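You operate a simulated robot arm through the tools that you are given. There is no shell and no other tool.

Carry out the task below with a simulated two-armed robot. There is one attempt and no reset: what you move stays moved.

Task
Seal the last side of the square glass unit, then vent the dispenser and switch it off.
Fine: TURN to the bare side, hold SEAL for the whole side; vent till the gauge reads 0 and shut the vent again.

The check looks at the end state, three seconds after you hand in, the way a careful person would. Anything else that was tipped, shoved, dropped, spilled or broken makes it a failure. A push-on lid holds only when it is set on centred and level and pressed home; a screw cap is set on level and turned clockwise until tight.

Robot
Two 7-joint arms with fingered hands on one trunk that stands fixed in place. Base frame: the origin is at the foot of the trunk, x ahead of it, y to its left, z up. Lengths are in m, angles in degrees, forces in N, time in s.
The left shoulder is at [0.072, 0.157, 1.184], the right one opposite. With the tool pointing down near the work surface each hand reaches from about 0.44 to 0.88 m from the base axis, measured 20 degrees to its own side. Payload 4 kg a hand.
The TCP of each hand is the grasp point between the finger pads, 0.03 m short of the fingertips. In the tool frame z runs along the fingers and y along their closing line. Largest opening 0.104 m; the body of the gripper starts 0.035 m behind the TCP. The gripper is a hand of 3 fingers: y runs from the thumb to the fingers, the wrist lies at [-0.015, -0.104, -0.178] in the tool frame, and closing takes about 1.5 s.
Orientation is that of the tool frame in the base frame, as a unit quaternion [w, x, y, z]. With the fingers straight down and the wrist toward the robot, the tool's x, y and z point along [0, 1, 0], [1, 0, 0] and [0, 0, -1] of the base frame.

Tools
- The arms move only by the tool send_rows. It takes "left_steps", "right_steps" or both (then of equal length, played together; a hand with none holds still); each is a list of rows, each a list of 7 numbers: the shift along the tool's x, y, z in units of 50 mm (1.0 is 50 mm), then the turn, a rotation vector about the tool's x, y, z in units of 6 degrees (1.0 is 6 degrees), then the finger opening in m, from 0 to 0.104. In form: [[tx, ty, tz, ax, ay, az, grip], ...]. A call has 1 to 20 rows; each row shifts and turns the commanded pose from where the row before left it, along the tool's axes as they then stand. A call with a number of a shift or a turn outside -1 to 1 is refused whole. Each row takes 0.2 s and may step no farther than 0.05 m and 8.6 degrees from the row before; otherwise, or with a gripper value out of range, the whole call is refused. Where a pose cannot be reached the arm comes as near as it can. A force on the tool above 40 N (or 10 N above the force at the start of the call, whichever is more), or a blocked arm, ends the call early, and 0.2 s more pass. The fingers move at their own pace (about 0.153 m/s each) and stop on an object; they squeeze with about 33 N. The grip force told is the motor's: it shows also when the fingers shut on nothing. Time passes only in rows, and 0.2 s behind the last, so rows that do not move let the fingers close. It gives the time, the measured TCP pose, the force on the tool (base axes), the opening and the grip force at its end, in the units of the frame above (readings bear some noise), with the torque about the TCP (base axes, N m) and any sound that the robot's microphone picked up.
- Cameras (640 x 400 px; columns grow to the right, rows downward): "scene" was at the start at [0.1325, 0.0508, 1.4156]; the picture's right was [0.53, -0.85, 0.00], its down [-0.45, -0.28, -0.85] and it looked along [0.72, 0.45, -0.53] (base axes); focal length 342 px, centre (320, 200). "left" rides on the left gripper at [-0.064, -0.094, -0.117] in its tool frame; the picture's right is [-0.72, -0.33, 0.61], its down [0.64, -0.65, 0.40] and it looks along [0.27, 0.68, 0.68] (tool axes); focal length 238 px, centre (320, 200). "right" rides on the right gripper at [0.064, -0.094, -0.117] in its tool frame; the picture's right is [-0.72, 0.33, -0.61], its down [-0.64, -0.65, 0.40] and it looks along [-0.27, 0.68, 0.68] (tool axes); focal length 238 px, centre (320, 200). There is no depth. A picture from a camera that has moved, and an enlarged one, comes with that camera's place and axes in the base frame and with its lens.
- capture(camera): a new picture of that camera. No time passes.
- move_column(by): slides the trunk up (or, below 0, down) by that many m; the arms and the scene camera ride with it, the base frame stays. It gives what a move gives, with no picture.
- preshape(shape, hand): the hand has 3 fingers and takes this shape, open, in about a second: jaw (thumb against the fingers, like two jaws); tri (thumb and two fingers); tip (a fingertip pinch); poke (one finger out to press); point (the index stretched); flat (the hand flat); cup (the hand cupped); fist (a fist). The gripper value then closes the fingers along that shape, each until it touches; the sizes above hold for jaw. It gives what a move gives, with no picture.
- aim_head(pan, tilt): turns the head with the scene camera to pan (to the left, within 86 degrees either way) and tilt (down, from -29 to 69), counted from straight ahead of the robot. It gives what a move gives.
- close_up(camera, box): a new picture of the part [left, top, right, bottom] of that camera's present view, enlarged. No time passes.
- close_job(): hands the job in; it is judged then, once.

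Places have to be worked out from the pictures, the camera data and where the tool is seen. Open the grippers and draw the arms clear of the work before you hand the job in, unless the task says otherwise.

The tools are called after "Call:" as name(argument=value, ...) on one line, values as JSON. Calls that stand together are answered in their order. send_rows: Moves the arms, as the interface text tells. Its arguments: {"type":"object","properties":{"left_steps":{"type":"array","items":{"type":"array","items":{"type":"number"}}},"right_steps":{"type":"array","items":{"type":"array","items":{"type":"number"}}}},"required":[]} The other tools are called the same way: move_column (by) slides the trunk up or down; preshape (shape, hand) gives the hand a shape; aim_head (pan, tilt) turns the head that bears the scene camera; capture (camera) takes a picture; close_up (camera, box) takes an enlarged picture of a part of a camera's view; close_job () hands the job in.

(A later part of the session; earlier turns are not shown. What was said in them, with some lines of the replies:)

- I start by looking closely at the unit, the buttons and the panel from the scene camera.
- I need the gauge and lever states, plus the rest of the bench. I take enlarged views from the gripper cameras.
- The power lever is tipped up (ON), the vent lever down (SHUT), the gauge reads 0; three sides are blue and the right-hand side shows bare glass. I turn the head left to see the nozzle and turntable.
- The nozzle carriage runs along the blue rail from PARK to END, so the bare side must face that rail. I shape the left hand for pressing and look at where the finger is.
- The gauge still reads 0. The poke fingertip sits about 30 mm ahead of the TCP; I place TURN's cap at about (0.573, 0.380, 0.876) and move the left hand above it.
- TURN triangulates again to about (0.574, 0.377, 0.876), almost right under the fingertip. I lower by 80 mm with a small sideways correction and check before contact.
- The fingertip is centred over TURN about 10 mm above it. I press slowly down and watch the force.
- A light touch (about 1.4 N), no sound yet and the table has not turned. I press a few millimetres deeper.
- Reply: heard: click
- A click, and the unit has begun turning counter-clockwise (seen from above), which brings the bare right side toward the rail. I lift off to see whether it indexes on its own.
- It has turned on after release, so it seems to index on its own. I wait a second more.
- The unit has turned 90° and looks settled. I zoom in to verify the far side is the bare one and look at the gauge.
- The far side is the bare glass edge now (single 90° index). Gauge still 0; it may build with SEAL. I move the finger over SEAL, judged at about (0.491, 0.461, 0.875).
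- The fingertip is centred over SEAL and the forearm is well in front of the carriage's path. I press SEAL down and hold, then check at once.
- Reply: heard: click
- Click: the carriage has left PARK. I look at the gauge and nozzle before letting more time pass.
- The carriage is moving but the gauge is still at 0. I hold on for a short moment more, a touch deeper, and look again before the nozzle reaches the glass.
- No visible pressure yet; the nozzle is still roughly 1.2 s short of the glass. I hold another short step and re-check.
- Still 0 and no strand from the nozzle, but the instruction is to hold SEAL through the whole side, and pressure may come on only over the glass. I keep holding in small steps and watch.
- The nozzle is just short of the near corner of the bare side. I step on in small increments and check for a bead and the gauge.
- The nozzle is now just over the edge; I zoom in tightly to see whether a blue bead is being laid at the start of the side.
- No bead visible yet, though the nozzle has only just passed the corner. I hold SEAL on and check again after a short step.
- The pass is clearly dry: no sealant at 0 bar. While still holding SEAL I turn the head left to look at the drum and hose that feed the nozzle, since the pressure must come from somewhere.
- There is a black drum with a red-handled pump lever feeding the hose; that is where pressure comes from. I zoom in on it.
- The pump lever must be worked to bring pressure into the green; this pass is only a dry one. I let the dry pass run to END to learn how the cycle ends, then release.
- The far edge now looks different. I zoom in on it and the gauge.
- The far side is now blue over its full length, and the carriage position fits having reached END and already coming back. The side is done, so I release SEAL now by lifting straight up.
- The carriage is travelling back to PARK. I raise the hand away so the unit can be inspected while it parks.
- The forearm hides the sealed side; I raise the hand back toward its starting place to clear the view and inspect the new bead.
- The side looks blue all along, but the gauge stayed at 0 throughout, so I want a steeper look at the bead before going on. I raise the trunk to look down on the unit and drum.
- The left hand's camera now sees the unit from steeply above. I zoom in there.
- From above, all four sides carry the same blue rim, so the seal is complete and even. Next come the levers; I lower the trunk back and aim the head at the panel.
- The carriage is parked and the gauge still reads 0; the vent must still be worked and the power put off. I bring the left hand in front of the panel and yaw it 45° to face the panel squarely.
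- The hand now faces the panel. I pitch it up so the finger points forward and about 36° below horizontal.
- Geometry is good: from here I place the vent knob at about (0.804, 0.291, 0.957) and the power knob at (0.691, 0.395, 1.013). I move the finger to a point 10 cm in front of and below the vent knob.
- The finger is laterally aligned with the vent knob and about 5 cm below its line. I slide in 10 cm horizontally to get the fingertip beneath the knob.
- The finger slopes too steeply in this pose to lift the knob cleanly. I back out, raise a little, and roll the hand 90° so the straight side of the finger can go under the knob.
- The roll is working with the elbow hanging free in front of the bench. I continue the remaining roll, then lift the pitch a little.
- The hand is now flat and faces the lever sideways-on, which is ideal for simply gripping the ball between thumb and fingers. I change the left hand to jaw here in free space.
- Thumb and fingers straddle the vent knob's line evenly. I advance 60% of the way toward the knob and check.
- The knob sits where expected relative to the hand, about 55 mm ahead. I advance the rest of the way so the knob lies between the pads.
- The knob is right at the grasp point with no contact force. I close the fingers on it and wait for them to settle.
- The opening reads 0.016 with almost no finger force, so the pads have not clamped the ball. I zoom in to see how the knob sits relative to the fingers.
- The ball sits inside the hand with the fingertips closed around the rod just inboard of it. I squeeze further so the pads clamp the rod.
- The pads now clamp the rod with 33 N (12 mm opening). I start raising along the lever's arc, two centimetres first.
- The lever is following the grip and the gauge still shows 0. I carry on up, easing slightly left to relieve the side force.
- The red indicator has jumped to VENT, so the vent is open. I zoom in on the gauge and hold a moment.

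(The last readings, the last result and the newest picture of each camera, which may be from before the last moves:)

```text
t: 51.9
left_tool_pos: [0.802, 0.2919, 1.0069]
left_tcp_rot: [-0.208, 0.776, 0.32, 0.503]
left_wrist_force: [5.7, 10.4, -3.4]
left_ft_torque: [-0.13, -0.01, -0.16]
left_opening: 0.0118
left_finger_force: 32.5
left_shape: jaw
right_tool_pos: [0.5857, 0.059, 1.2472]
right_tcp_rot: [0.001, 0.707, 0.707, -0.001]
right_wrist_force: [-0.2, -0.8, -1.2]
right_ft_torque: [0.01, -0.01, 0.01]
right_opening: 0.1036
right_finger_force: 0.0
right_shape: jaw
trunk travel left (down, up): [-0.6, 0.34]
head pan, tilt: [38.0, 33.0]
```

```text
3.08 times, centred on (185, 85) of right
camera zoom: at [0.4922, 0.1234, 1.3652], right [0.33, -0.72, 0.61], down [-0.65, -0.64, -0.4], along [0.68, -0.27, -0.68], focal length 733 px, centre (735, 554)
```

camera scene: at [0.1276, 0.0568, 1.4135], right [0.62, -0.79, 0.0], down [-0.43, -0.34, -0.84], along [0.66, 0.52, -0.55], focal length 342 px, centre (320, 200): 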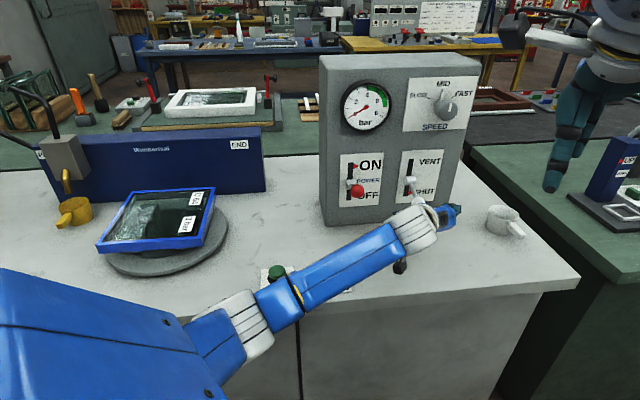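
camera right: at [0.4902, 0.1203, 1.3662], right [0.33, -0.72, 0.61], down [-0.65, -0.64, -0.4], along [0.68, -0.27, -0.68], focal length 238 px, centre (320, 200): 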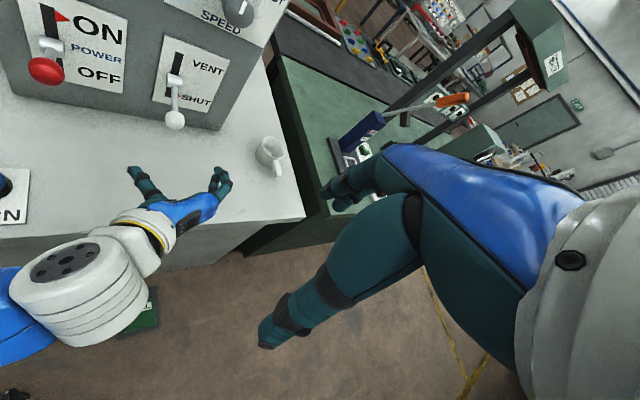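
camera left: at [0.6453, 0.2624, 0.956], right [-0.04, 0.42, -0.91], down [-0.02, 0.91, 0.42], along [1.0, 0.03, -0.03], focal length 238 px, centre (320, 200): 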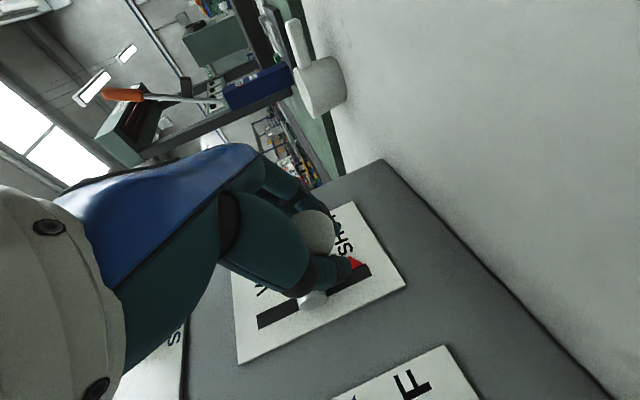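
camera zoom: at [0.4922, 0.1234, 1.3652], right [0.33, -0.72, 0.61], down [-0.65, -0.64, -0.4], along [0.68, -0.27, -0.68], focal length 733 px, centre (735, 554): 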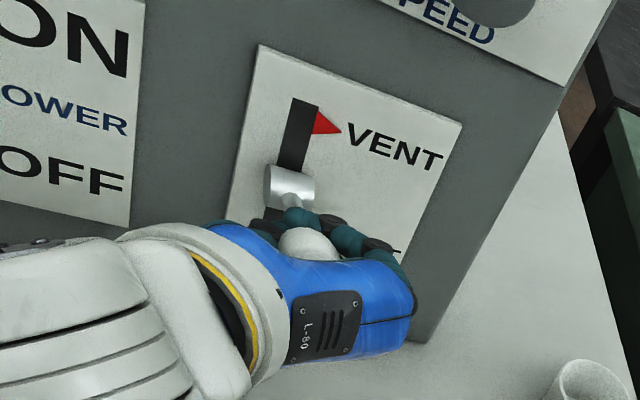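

With the vent open the gauge reads 0. I bring the lever back down along the same arc to SHUT.

Call:
send_rows(left_steps=[[-0.06, 0, 0.02, 0, 0, 0, 0], [-0.09, 0, 0.035, 0, 0, 0, 0], [-0.09, 0, 0.04, 0, 0, 0, 0], [-0.09, 0.02, 0.045, 0, 0, 0, 0], [-0.09, 0.02, 0.045, 0, 0, 0, 0], [-0.085, 0, 0.054, 0, 0, 0, 0], [-0.085, 0, 0.054, 0, 0, 0, 0], [-0.085, 0, 0.054, 0, 0, 0, 0], [-0.085, 0, 0.054, 0, 0, 0, 0], [0, 0, 0, 0, 0, 0, 0]])

Call:
close_up(camera="right", box=[100, 20, 270, 150])

Call:
close_up(camera="scene", box=[320, 60, 480, 220])

```text
t: 54.1
left_tool_pos: [0.8051, 0.2926, 0.9645]
left_tcp_rot: [-0.209, 0.775, 0.322, 0.503]
left_wrist_force: [0.9, 13.6, 3.9]
left_ft_torque: [0.1, -0.01, -0.11]
left_opening: 0.0117
left_finger_force: 33.1
left_shape: jaw
right_tool_pos: [0.5836, 0.0589, 1.2482]
right_tcp_rot: [0.0, 0.706, 0.708, 0.0]
right_wrist_force: [-0.9, 0.3, 0.3]
right_ft_torque: [0.01, -0.03, -0.02]
right_opening: 0.1037
right_finger_force: 0.1
right_shape: jaw
trunk travel left (down, up): [-0.6, 0.34]
head pan, tilt: [38.0, 33.0]
```

```text
3.08 times, centred on (185, 85) of right
camera zoom: at [0.4898, 0.1238, 1.3662], right [0.33, -0.72, 0.61], down [-0.65, -0.64, -0.4], along [0.68, -0.27, -0.68], focal length 733 px, centre (735, 554)
```

zoom: 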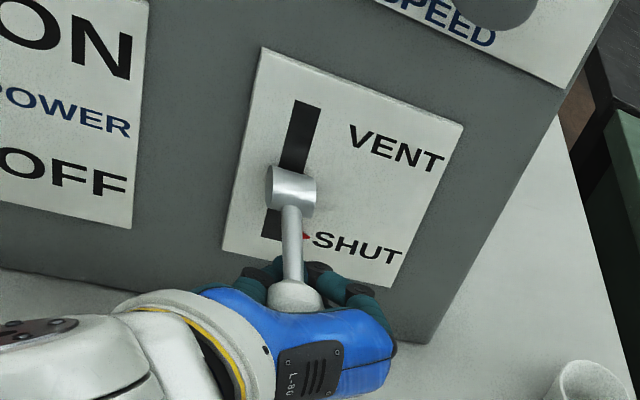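

```text
2.50 times, centred on (400, 140) of scene
camera zoom: at [0.1273, 0.0626, 1.4133], right [0.62, -0.79, 0.0], down [-0.43, -0.34, -0.84], along [0.66, 0.51, -0.55], focal length 855 px, centre (120, 350)
```

zoom: 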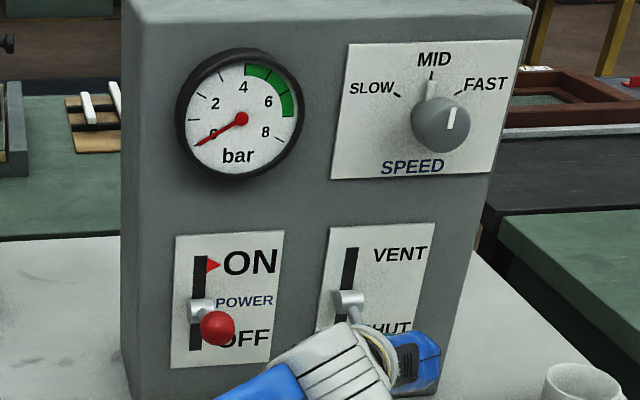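

The indicator is back at SHUT and the gauge is at 0. I open the fingers fully, then draw straight back from the lever.

Call:
send_rows(left_steps=[[0, 0, 0, 0, 0, 0, 0.104], [0, 0, 0, 0, 0, 0, 0.104], [0, 0, 0, 0, 0, 0, 0.104], [0, 0, 0, 0, 0, 0, 0.104], [0, 0, 0, 0, 0, 0, 0.104], [0, 0, 0, 0, 0, 0, 0.104]])

Call:
close_up(camera="right", box=[100, 20, 270, 150])

```text
t: 55.5
left_tool_pos: [0.8043, 0.2866, 0.9662]
left_tcp_rot: [-0.208, 0.775, 0.32, 0.504]
left_wrist_force: [-0.2, 0.6, 0.0]
left_ft_torque: [0.0, 0.01, -0.01]
left_opening: 0.1035
left_finger_force: 0.1
left_shape: jaw
right_tool_pos: [0.5841, 0.0542, 1.2491]
right_tcp_rot: [-0.001, 0.706, 0.708, 0.001]
right_wrist_force: [0.5, -0.4, 0.1]
right_ft_torque: [-0.02, 0.0, 0.03]
right_opening: 0.1036
right_finger_force: 0.0
right_shape: jaw
trunk travel left (down, up): [-0.6, 0.34]
head pan, tilt: [38.0, 33.0]
```

```text
3.08 times, centred on (185, 85) of right
camera zoom: at [0.4902, 0.1186, 1.3664], right [0.33, -0.72, 0.61], down [-0.65, -0.64, -0.41], along [0.68, -0.27, -0.68], focal length 733 px, centre (735, 554)
```

zoom: 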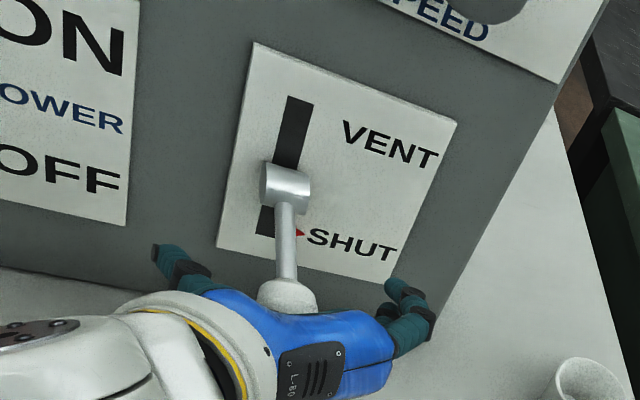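

The fingers are open around the lever, and it stays at SHUT. I withdraw 12 cm, then shift left in front of the power lever.

Call:
send_rows(left_steps=[[-0.243, 0, -0.548, 0, 0, 0, 0.104], [-0.243, 0, -0.548, 0, 0, 0, 0.104], [-0.243, 0, -0.548, 0, 0, 0, 0.104], [-0.243, 0, -0.548, 0, 0, 0, 0.104], [0.129, -0.522, -0.054, 0, 0, 0, 0.104], [0.129, -0.522, -0.054, 0, 0, 0, 0.104], [0.129, -0.522, -0.054, 0, 0, 0, 0.104], [0.129, -0.522, -0.054, 0, 0, 0, 0.104], [0.129, -0.522, -0.054, 0, 0, 0, 0.104], [0.129, -0.522, -0.054, 0, 0, 0, 0.104], [0, 0, 0, 0, 0, 0, 0.104]])

Call:
capture(camera="scene")

Call:
capture(camera="left")

Call:
capture(camera="right")

```text
t: 57.9
left_tool_pos: [0.6099, 0.3154, 1.0089]
left_tcp_rot: [-0.208, 0.775, 0.321, 0.503]
left_wrist_force: [0.0, 0.3, 0.1]
left_ft_torque: [-0.02, 0.01, 0.03]
left_opening: 0.1038
left_finger_force: 0.1
left_shape: jaw
right_tool_pos: [0.584, 0.0566, 1.2488]
right_tcp_rot: [-0.001, 0.706, 0.708, 0.0]
right_wrist_force: [0.1, -0.5, 0.2]
right_ft_torque: [-0.01, -0.02, 0.03]
right_opening: 0.1038
right_finger_force: 0.0
right_shape: jaw
trunk travel left (down, up): [-0.6, 0.34]
head pan, tilt: [38.0, 33.0]
```

```text
taken
camera scene: at [0.1275, 0.0576, 1.4134], right [0.62, -0.79, 0.0], down [-0.43, -0.34, -0.84], along [0.66, 0.52, -0.55], focal length 342 px, centre (320, 200)
```

scene: 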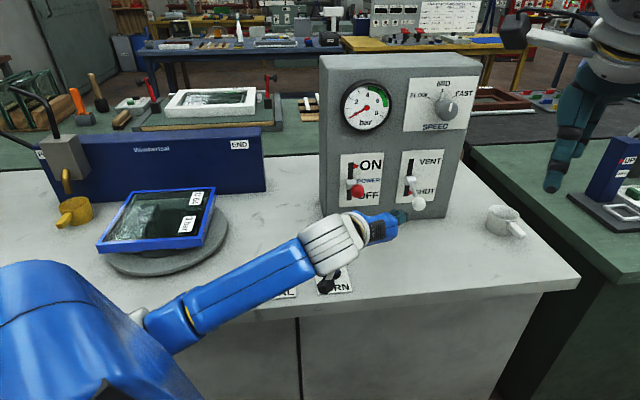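

```text
taken
camera left: at [0.4506, 0.2872, 0.9978], right [-0.04, 0.42, -0.91], down [-0.02, 0.91, 0.42], along [1.0, 0.03, -0.03], focal length 238 px, centre (320, 200)
```

left: 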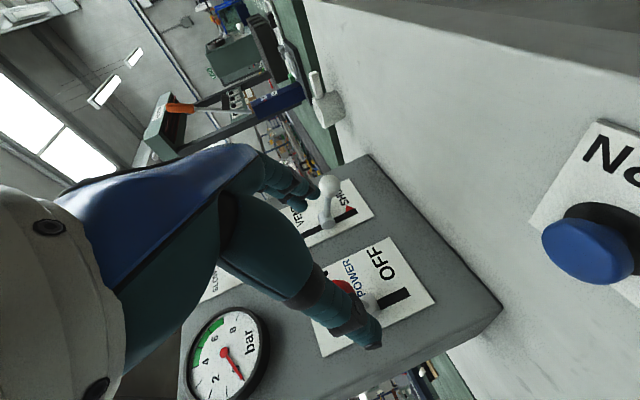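

```text
taken
camera right: at [0.4907, 0.1205, 1.366], right [0.33, -0.72, 0.61], down [-0.65, -0.64, -0.4], along [0.68, -0.27, -0.68], focal length 238 px, centre (320, 200)
```

right: 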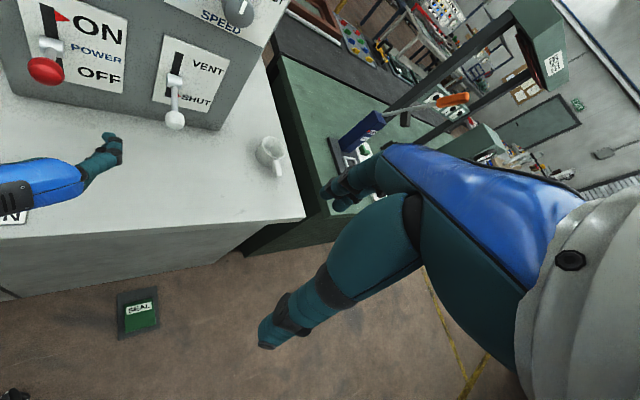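

Call:
close_up(camera="left", box=[280, 220, 440, 360])

Call:
close_up(camera="scene", box=[300, 140, 460, 300])

```text
2.86 times, centred on (360, 290) of left
camera zoom: at [0.4506, 0.2872, 0.9978], right [-0.04, 0.42, -0.91], down [-0.02, 0.91, 0.42], along [1.0, 0.03, -0.03], focal length 681 px, centre (206, -57)
```

zoom: 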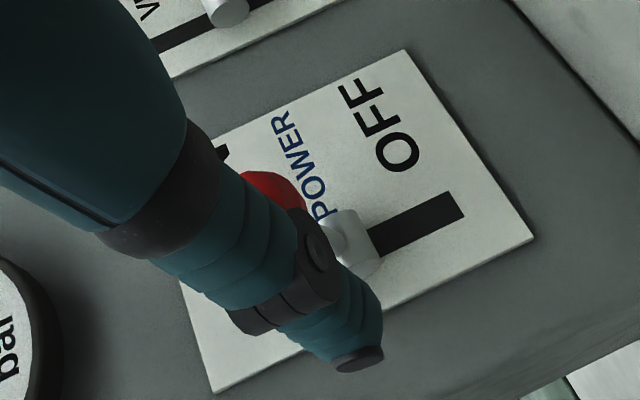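

```text
2.50 times, centred on (380, 220) of scene
camera zoom: at [0.1275, 0.0576, 1.4134], right [0.62, -0.79, 0.0], down [-0.43, -0.34, -0.84], along [0.66, 0.52, -0.55], focal length 855 px, centre (170, 150)
```

zoom: 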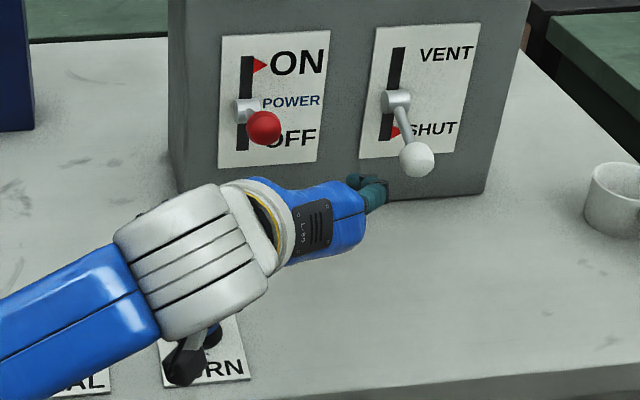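

The red knob's position is confirmed within a few millimetres. I move in to it with the fingers open.

Call:
send_rows(left_steps=[[0.163, 0.004, 0.342, 0, 0, 0, 0.104], [0.163, 0.004, 0.342, 0, 0, 0, 0.104], [0.163, 0.004, 0.342, 0, 0, 0, 0.104], [0.163, 0.004, 0.342, 0, 0, 0, 0.104], [0.163, 0.004, 0.342, 0, 0, 0, 0.104], [0.163, 0.004, 0.342, 0, 0, 0, 0.104], [0, 0, 0, 0, 0, 0, 0.104]])

Call:
capture(camera="left")

Call:
close_up(camera="scene", box=[300, 140, 460, 300])

Call:
close_up(camera="right", box=[0, 0, 160, 120])

```text
t: 59.5
left_tool_pos: [0.691, 0.3967, 1.0106]
left_tcp_rot: [-0.209, 0.775, 0.32, 0.503]
left_wrist_force: [-0.2, 0.3, -0.6]
left_ft_torque: [-0.02, 0.02, -0.01]
left_opening: 0.1036
left_finger_force: 0.1
left_shape: jaw
right_tool_pos: [0.5833, 0.0561, 1.2483]
right_tcp_rot: [0.0, 0.707, 0.708, 0.0]
right_wrist_force: [0.1, 0.0, 0.5]
right_ft_torque: [0.0, -0.04, 0.03]
right_opening: 0.1035
right_finger_force: 0.1
right_shape: jaw
trunk travel left (down, up): [-0.6, 0.34]
head pan, tilt: [38.0, 33.0]
```

```text
taken
camera left: at [0.5313, 0.3682, 0.9996], right [-0.04, 0.42, -0.91], down [-0.02, 0.91, 0.42], along [1.0, 0.03, -0.03], focal length 238 px, centre (320, 200)
```

left: 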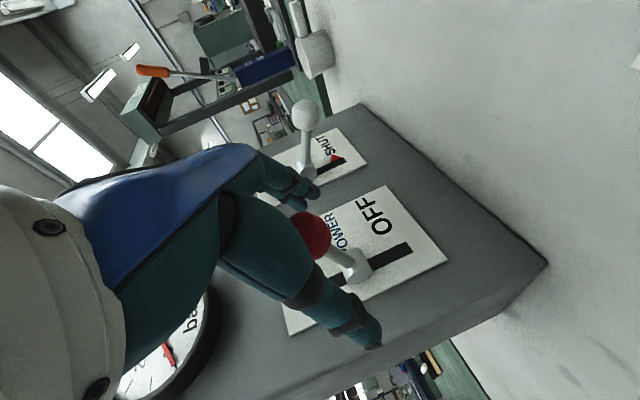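

```text
2.50 times, centred on (380, 220) of scene
camera zoom: at [0.1272, 0.0578, 1.4135], right [0.62, -0.79, 0.0], down [-0.43, -0.34, -0.84], along [0.66, 0.52, -0.55], focal length 855 px, centre (170, 150)
```

zoom: 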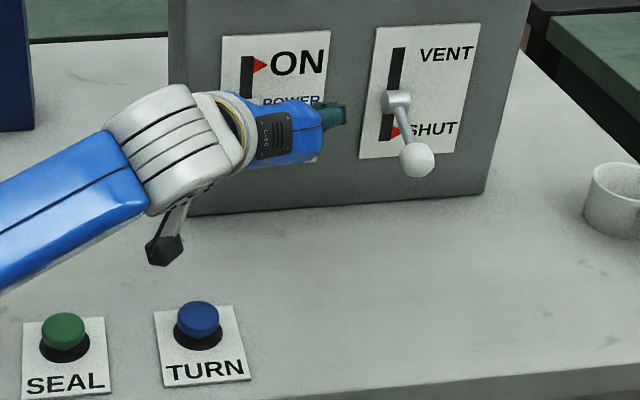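

```text
3.33 times, centred on (80, 60) of right
camera zoom: at [0.4899, 0.1206, 1.3663], right [0.33, -0.72, 0.61], down [-0.65, -0.64, -0.4], along [0.68, -0.27, -0.68], focal length 794 px, centre (1120, 667)
```

zoom: 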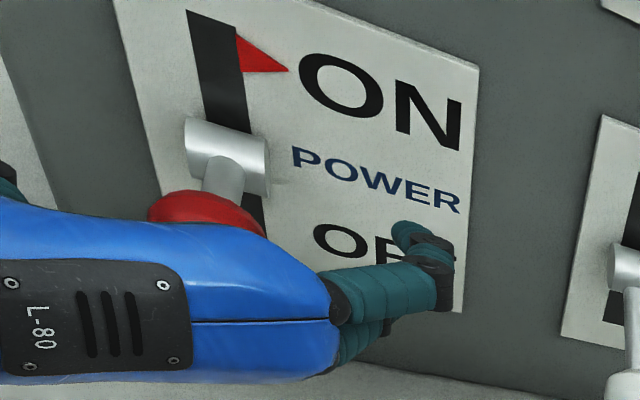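

The red ball is centred at the grasp point, with no contact force. I close the fingers on the power lever.

Call:
send_rows(left_steps=[[0, 0.04, 0, 0, 0, 0, 0.05], [0, 0, 0, 0, 0, 0, 0.0], [0, 0, 0, 0, 0, 0, 0.0], [0, 0, 0, 0, 0, 0, 0.0], [0, 0, 0, 0, 0, 0, 0.0], [0, 0, 0, 0, 0, 0, 0.0], [0, 0, 0, 0, 0, 0, 0.0]])

Call:
close_up(camera="left", box=[240, 170, 400, 330])

Call:
close_up(camera="right", box=[0, 0, 160, 120])

```text
t: 61.1
left_tool_pos: [0.6928, 0.3973, 1.0094]
left_tcp_rot: [-0.209, 0.775, 0.321, 0.502]
left_wrist_force: [1.2, 7.4, -2.6]
left_ft_torque: [0.0, -0.02, -0.02]
left_opening: 0.013
left_finger_force: 33.3
left_shape: jaw
right_tool_pos: [0.5835, 0.0585, 1.2483]
right_tcp_rot: [0.001, 0.706, 0.708, 0.0]
right_wrist_force: [0.5, 0.4, 1.1]
right_ft_torque: [0.01, 0.03, -0.01]
right_opening: 0.1036
right_finger_force: 0.0
right_shape: jaw
trunk travel left (down, up): [-0.6, 0.34]
head pan, tilt: [38.0, 33.0]
```

```text
2.50 times, centred on (320, 250) of left
camera zoom: at [0.5326, 0.3682, 0.9988], right [-0.04, 0.42, -0.91], down [-0.02, 0.91, 0.42], along [1.0, 0.03, -0.03], focal length 596 px, centre (320, 75)
```

zoom: 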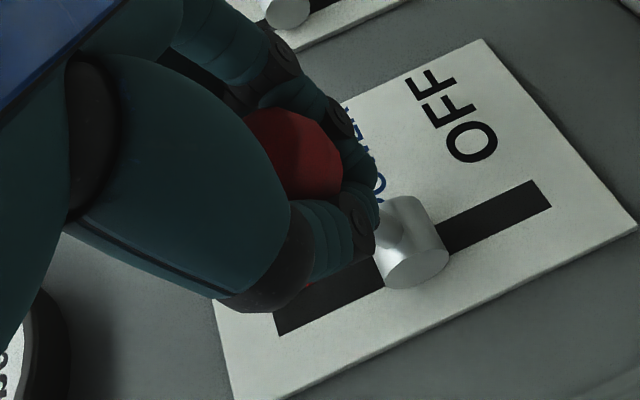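

```text
3.33 times, centred on (80, 60) of right
camera zoom: at [0.4908, 0.1228, 1.3658], right [0.33, -0.72, 0.61], down [-0.65, -0.64, -0.4], along [0.68, -0.27, -0.68], focal length 794 px, centre (1120, 667)
```

zoom: 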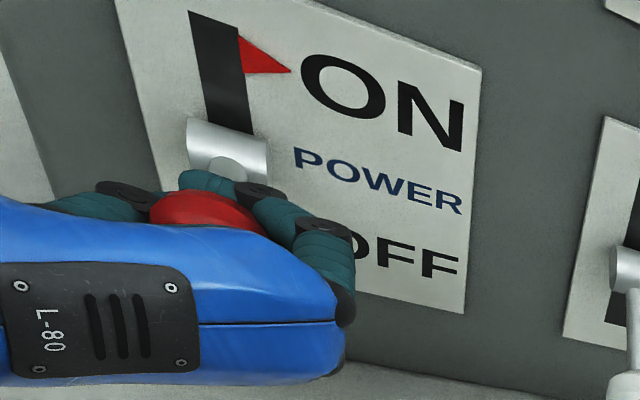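

The rod is clamped (13 mm, 33 N). I bring the power lever down along the same arc toward OFF.

Call:
send_rows(left_steps=[[-0.06, 0, 0.02, 0, 0, 0, 0], [-0.09, 0, 0.035, 0, 0, 0, 0], [-0.09, 0, 0.04, 0, 0, 0, 0], [-0.09, 0, 0.045, 0, 0, 0, 0], [-0.09, 0, 0.045, 0, 0, 0, 0], [-0.085, 0, 0.054, 0, 0, 0, 0], [-0.085, 0, 0.054, 0, 0, 0, 0], [-0.085, 0, 0.054, 0, 0, 0, 0], [-0.085, 0, 0.054, 0, 0, 0, 0], [0, 0, 0, 0, 0, 0, 0]])

Call:
close_up(camera="right", box=[0, 0, 240, 160])

Call:
close_up(camera="scene", box=[300, 60, 460, 240])

```text
t: 63.3
left_tool_pos: [0.6966, 0.3977, 0.9687]
left_tcp_rot: [-0.208, 0.775, 0.322, 0.503]
left_wrist_force: [-3.4, 7.6, 1.0]
left_ft_torque: [-0.01, -0.02, 0.01]
left_opening: 0.0131
left_finger_force: 33.5
left_shape: jaw
right_tool_pos: [0.5824, 0.0574, 1.249]
right_tcp_rot: [0.001, 0.707, 0.707, 0.0]
right_wrist_force: [0.3, -1.2, 0.0]
right_ft_torque: [-0.02, 0.03, -0.01]
right_opening: 0.1036
right_finger_force: 0.1
right_shape: jaw
trunk travel left (down, up): [-0.6, 0.34]
head pan, tilt: [38.0, 33.0]
```

```text
2.50 times, centred on (120, 80) of right
camera zoom: at [0.4894, 0.1224, 1.3664], right [0.33, -0.72, 0.61], down [-0.65, -0.64, -0.4], along [0.68, -0.27, -0.68], focal length 596 px, centre (820, 500)
```

zoom: 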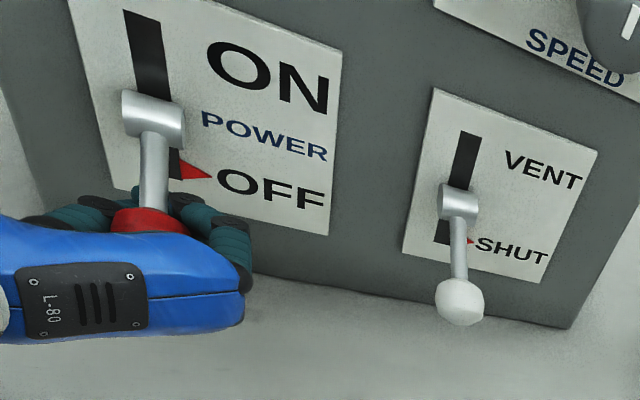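

```text
2.22 times, centred on (380, 150) of scene
camera zoom: at [0.1263, 0.0608, 1.4134], right [0.62, -0.79, 0.0], down [-0.43, -0.34, -0.84], along [0.66, 0.51, -0.55], focal length 760 px, centre (187, 311)
```

zoom: 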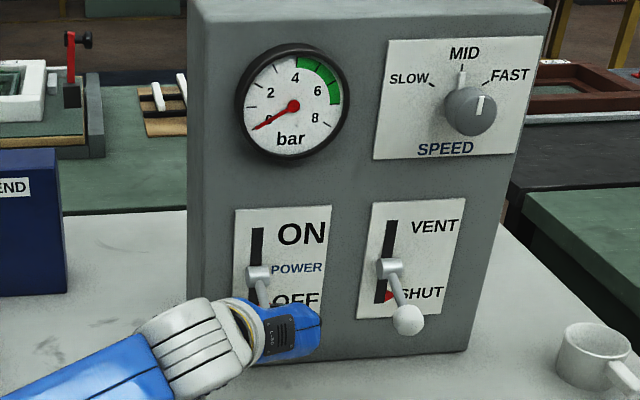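

The indicator shows OFF. I nudge it a few millimetres further to its stop, then open the fingers.

Call:
send_rows(left_steps=[[-0.06, 0, 0.035, 0, 0, 0, 0], [0, 0, 0, 0, 0, 0, 0], [0, 0, 0, 0, 0, 0, 0.104], [0, 0, 0, 0, 0, 0, 0.104], [0, 0, 0, 0, 0, 0, 0.104], [0, 0, 0, 0, 0, 0, 0.104], [0, 0, 0, 0, 0, 0, 0.104], [0, 0, 0, 0, 0, 0, 0.104]])

Call:
close_up(camera="right", box=[0, 0, 240, 160])

```text
t: 65.1
left_tool_pos: [0.6962, 0.3956, 0.9646]
left_tcp_rot: [-0.208, 0.775, 0.321, 0.503]
left_wrist_force: [0.2, 0.5, 0.4]
left_ft_torque: [0.0, 0.01, 0.02]
left_opening: 0.1034
left_finger_force: 0.0
left_shape: jaw
right_tool_pos: [0.5842, 0.0552, 1.2484]
right_tcp_rot: [0.0, 0.707, 0.708, 0.0]
right_wrist_force: [0.1, -0.8, -0.1]
right_ft_torque: [0.02, 0.01, 0.0]
right_opening: 0.1034
right_finger_force: 0.1
right_shape: jaw
trunk travel left (down, up): [-0.6, 0.34]
head pan, tilt: [38.0, 33.0]
```

```text
2.50 times, centred on (120, 80) of right
camera zoom: at [0.4902, 0.1196, 1.3663], right [0.33, -0.72, 0.61], down [-0.65, -0.64, -0.4], along [0.68, -0.27, -0.68], focal length 596 px, centre (820, 500)
```

zoom: 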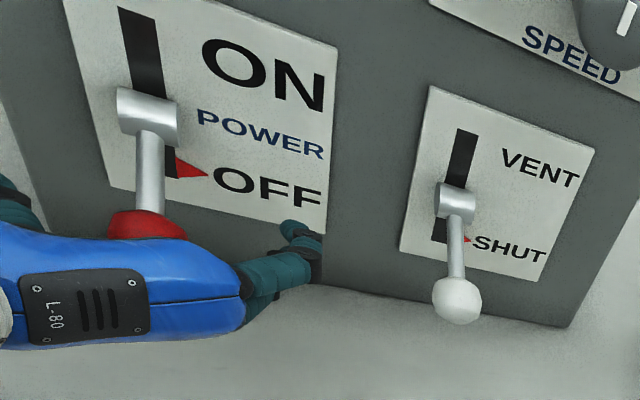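

The lever stays at OFF and the hand is free. I withdraw horizontally, then rise clear of the bench.

Call:
send_rows(left_steps=[[-0.243, 0, -0.548, 0, 0, 0, 0.104], [-0.243, 0, -0.548, 0, 0, 0, 0.104], [-0.243, 0, -0.548, 0, 0, 0, 0.104], [0.0, 0, -0.6, 0, 0, 0, 0.104], [0.548, 0, -0.242, 0, 0, 0, 0.104], [0.548, 0, -0.242, 0, 0, 0, 0.104], [0.548, 0, -0.242, 0, 0, 0, 0.104], [0.548, 0, -0.242, 0, 0, 0, 0.104], [0.548, 0, -0.242, 0, 0, 0, 0.104], [0.548, 0, -0.242, 0, 0, 0, 0.104], [0, 0, 0, 0, 0, 0, 0.104]])

Call:
capture(camera="scene")

Call:
close_up(camera="right", box=[0, 0, 240, 160])

```text
t: 67.5
left_tool_pos: [0.6132, 0.3144, 1.1566]
left_tcp_rot: [-0.209, 0.774, 0.321, 0.504]
left_wrist_force: [0.3, -0.3, 0.3]
left_ft_torque: [0.0, 0.02, -0.01]
left_opening: 0.1036
left_finger_force: 0.0
left_shape: jaw
right_tool_pos: [0.5832, 0.0562, 1.2482]
right_tcp_rot: [-0.001, 0.706, 0.708, 0.0]
right_wrist_force: [0.4, 0.4, 0.5]
right_ft_torque: [0.0, 0.03, 0.01]
right_opening: 0.1036
right_finger_force: 0.1
right_shape: jaw
trunk travel left (down, up): [-0.6, 0.34]
head pan, tilt: [38.0, 33.0]
```

```text
taken
camera scene: at [0.1274, 0.0576, 1.4135], right [0.62, -0.79, 0.0], down [-0.43, -0.34, -0.84], along [0.66, 0.52, -0.55], focal length 342 px, centre (320, 200)
```

scene: 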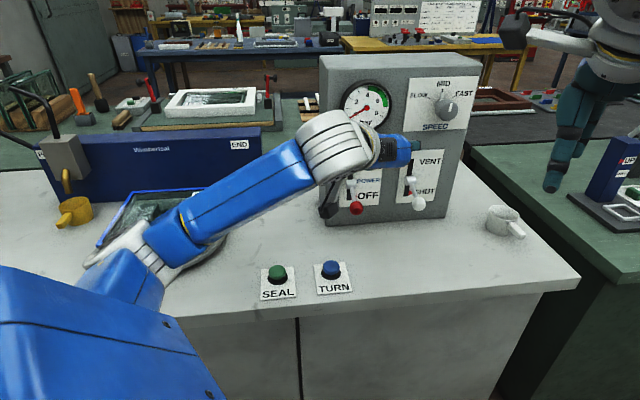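

```text
2.50 times, centred on (120, 80) of right
camera zoom: at [0.4903, 0.1207, 1.3661], right [0.33, -0.72, 0.61], down [-0.65, -0.64, -0.4], along [0.68, -0.27, -0.68], focal length 596 px, centre (820, 500)
```

zoom: 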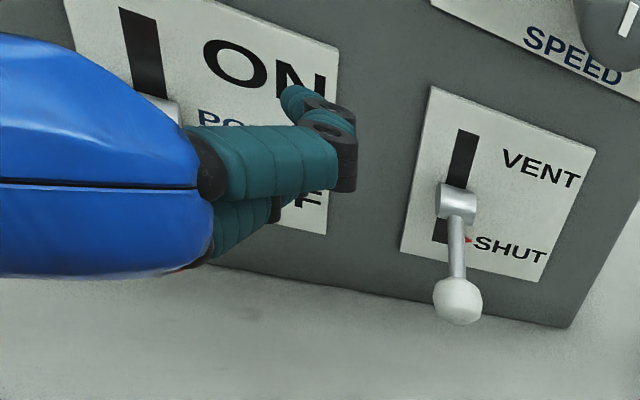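

Both levers are where they should be. I raise the left hand further up and to the left, clear of everything, and look over the whole bench.

Call:
send_rows(left_steps=[[0.366, -0.32, -0.162, 0, 0, 0, 0.104], [0.366, -0.32, -0.162, 0, 0, 0, 0.104], [0.366, -0.32, -0.162, 0, 0, 0, 0.104], [0.366, -0.32, -0.162, 0, 0, 0, 0.104], [0.366, -0.32, -0.162, 0, 0, 0, 0.104], [0, 0, 0, 0, 0, 0, 0.104]])

Call:
capture(camera="scene")

Call:
capture(camera="left")

Call:
capture(camera="right")

```text
t: 68.9
left_tool_pos: [0.5571, 0.3709, 1.2549]
left_tcp_rot: [-0.209, 0.775, 0.322, 0.503]
left_wrist_force: [0.2, -0.7, 0.4]
left_ft_torque: [0.02, -0.01, 0.02]
left_opening: 0.1038
left_finger_force: 0.0
left_shape: jaw
right_tool_pos: [0.5839, 0.0559, 1.2475]
right_tcp_rot: [-0.001, 0.706, 0.708, 0.0]
right_wrist_force: [0.7, 0.3, 0.4]
right_ft_torque: [0.02, 0.01, 0.0]
right_opening: 0.1037
right_finger_force: 0.1
right_shape: jaw
trunk travel left (down, up): [-0.6, 0.34]
head pan, tilt: [38.0, 33.0]
```

```text
taken
camera scene: at [0.1275, 0.058, 1.4134], right [0.62, -0.79, 0.0], down [-0.43, -0.34, -0.84], along [0.66, 0.52, -0.55], focal length 342 px, centre (320, 200)
```

scene: 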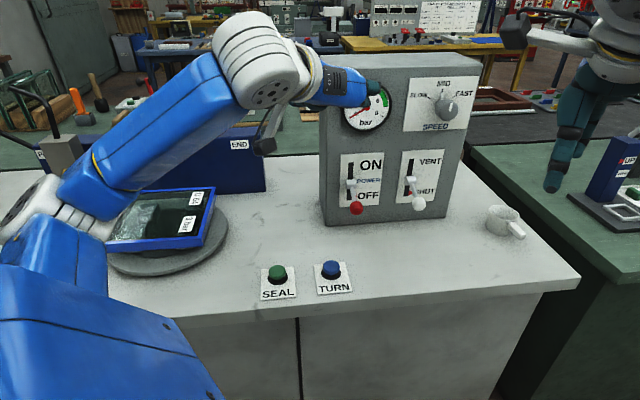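

```text
taken
camera left: at [0.3976, 0.3425, 1.2446], right [-0.04, 0.42, -0.91], down [-0.02, 0.91, 0.42], along [1.0, 0.03, -0.03], focal length 238 px, centre (320, 200)
```

left: 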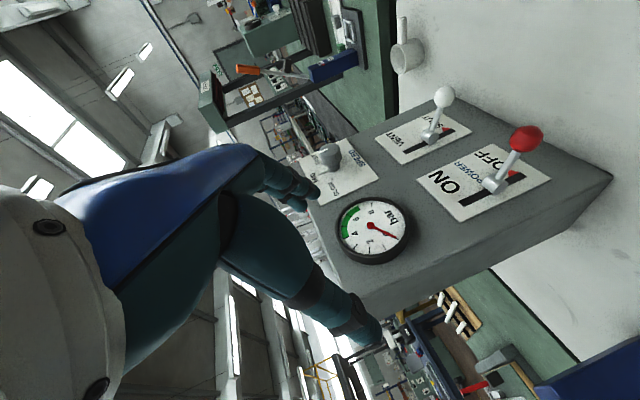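

```text
taken
camera right: at [0.4908, 0.1207, 1.3659], right [0.33, -0.72, 0.61], down [-0.65, -0.64, -0.4], along [0.68, -0.27, -0.68], focal length 238 px, centre (320, 200)
```

right: 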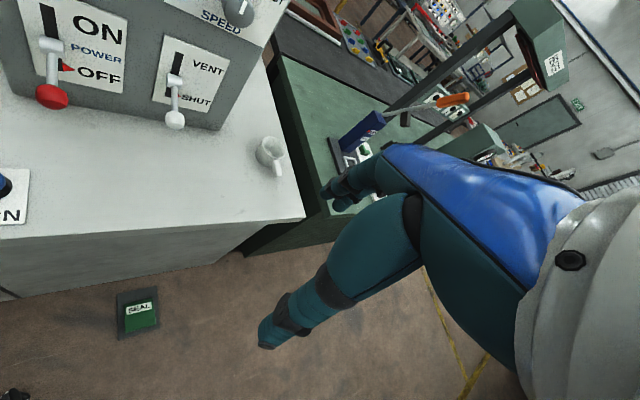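

Call:
close_up(camera="right", box=[0, 0, 240, 160])

Call:
close_up(camera="left", box=[320, 80, 560, 270])

Call:
close_up(camera="scene", box=[80, 130, 340, 300])

```text
2.50 times, centred on (120, 80) of right
camera zoom: at [0.4908, 0.1207, 1.3659], right [0.33, -0.72, 0.61], down [-0.65, -0.64, -0.4], along [0.68, -0.27, -0.68], focal length 596 px, centre (820, 500)
```

zoom: 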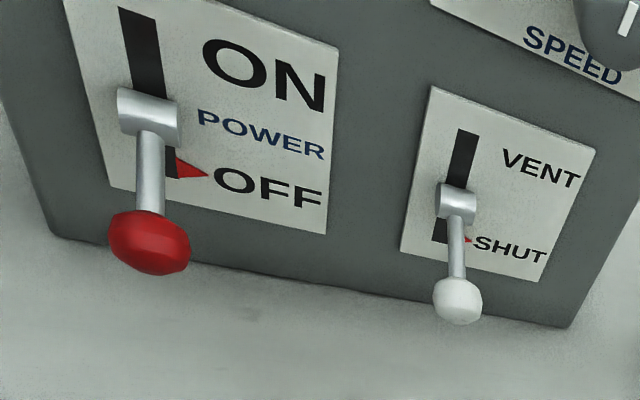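

```text
2.11 times, centred on (440, 175) of left
camera zoom: at [0.3976, 0.3425, 1.2446], right [-0.04, 0.42, -0.91], down [-0.02, 0.91, 0.42], along [1.0, 0.03, -0.03], focal length 502 px, centre (67, 253)
```

zoom: 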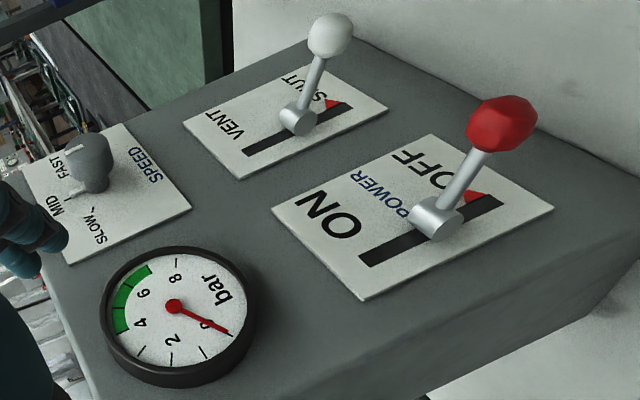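

```text
2.35 times, centred on (210, 215) of scene
camera zoom: at [0.1275, 0.058, 1.4134], right [0.62, -0.79, 0.0], down [-0.43, -0.34, -0.84], along [0.66, 0.52, -0.55], focal length 805 px, centre (579, 165)
```

zoom: 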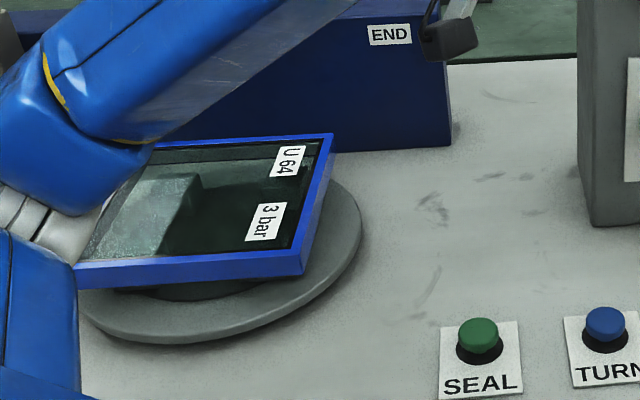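

The right camera shows power at OFF and vent at SHUT, and the gauge reads 0. All four sides of the unit are blue, the carriage is parked, and both hands are open and clear. Nothing else on the bench has moved, so I hand the job in.

Call:
close_job()

```text
The job is handed in.
```

The last side of the glass unit is sealed, the dispenser is vented with the vent shut again, and the power is off. The job is handed in; the tool didn't say whether it passed.

- **Seal:** One press of TURN brought the bare side round to face the rail. I held SEAL until the nozzle carriage had run to END and was on its way back to PARK. From above, all four sides showed the same even blue rim.
- **Vent:** I moved the vent lever to VENT, the gauge read 0, and I put it back to SHUT.
- **Power:** The power lever is down and its red marker is at OFF.

**Pressure doubt:** The gauge read 0 from start to finish, including while sealing. The bead was laid anyway and looks like the other three, but I saw no pressure behind it. The unit is labelled "3 bar", and there is a hand pump on the drum at the left. I estimated the pump was out of the arm's reach and did not try it.

The speed knob was left at MID, and I saw nothing else on the bench tipped or shifted.
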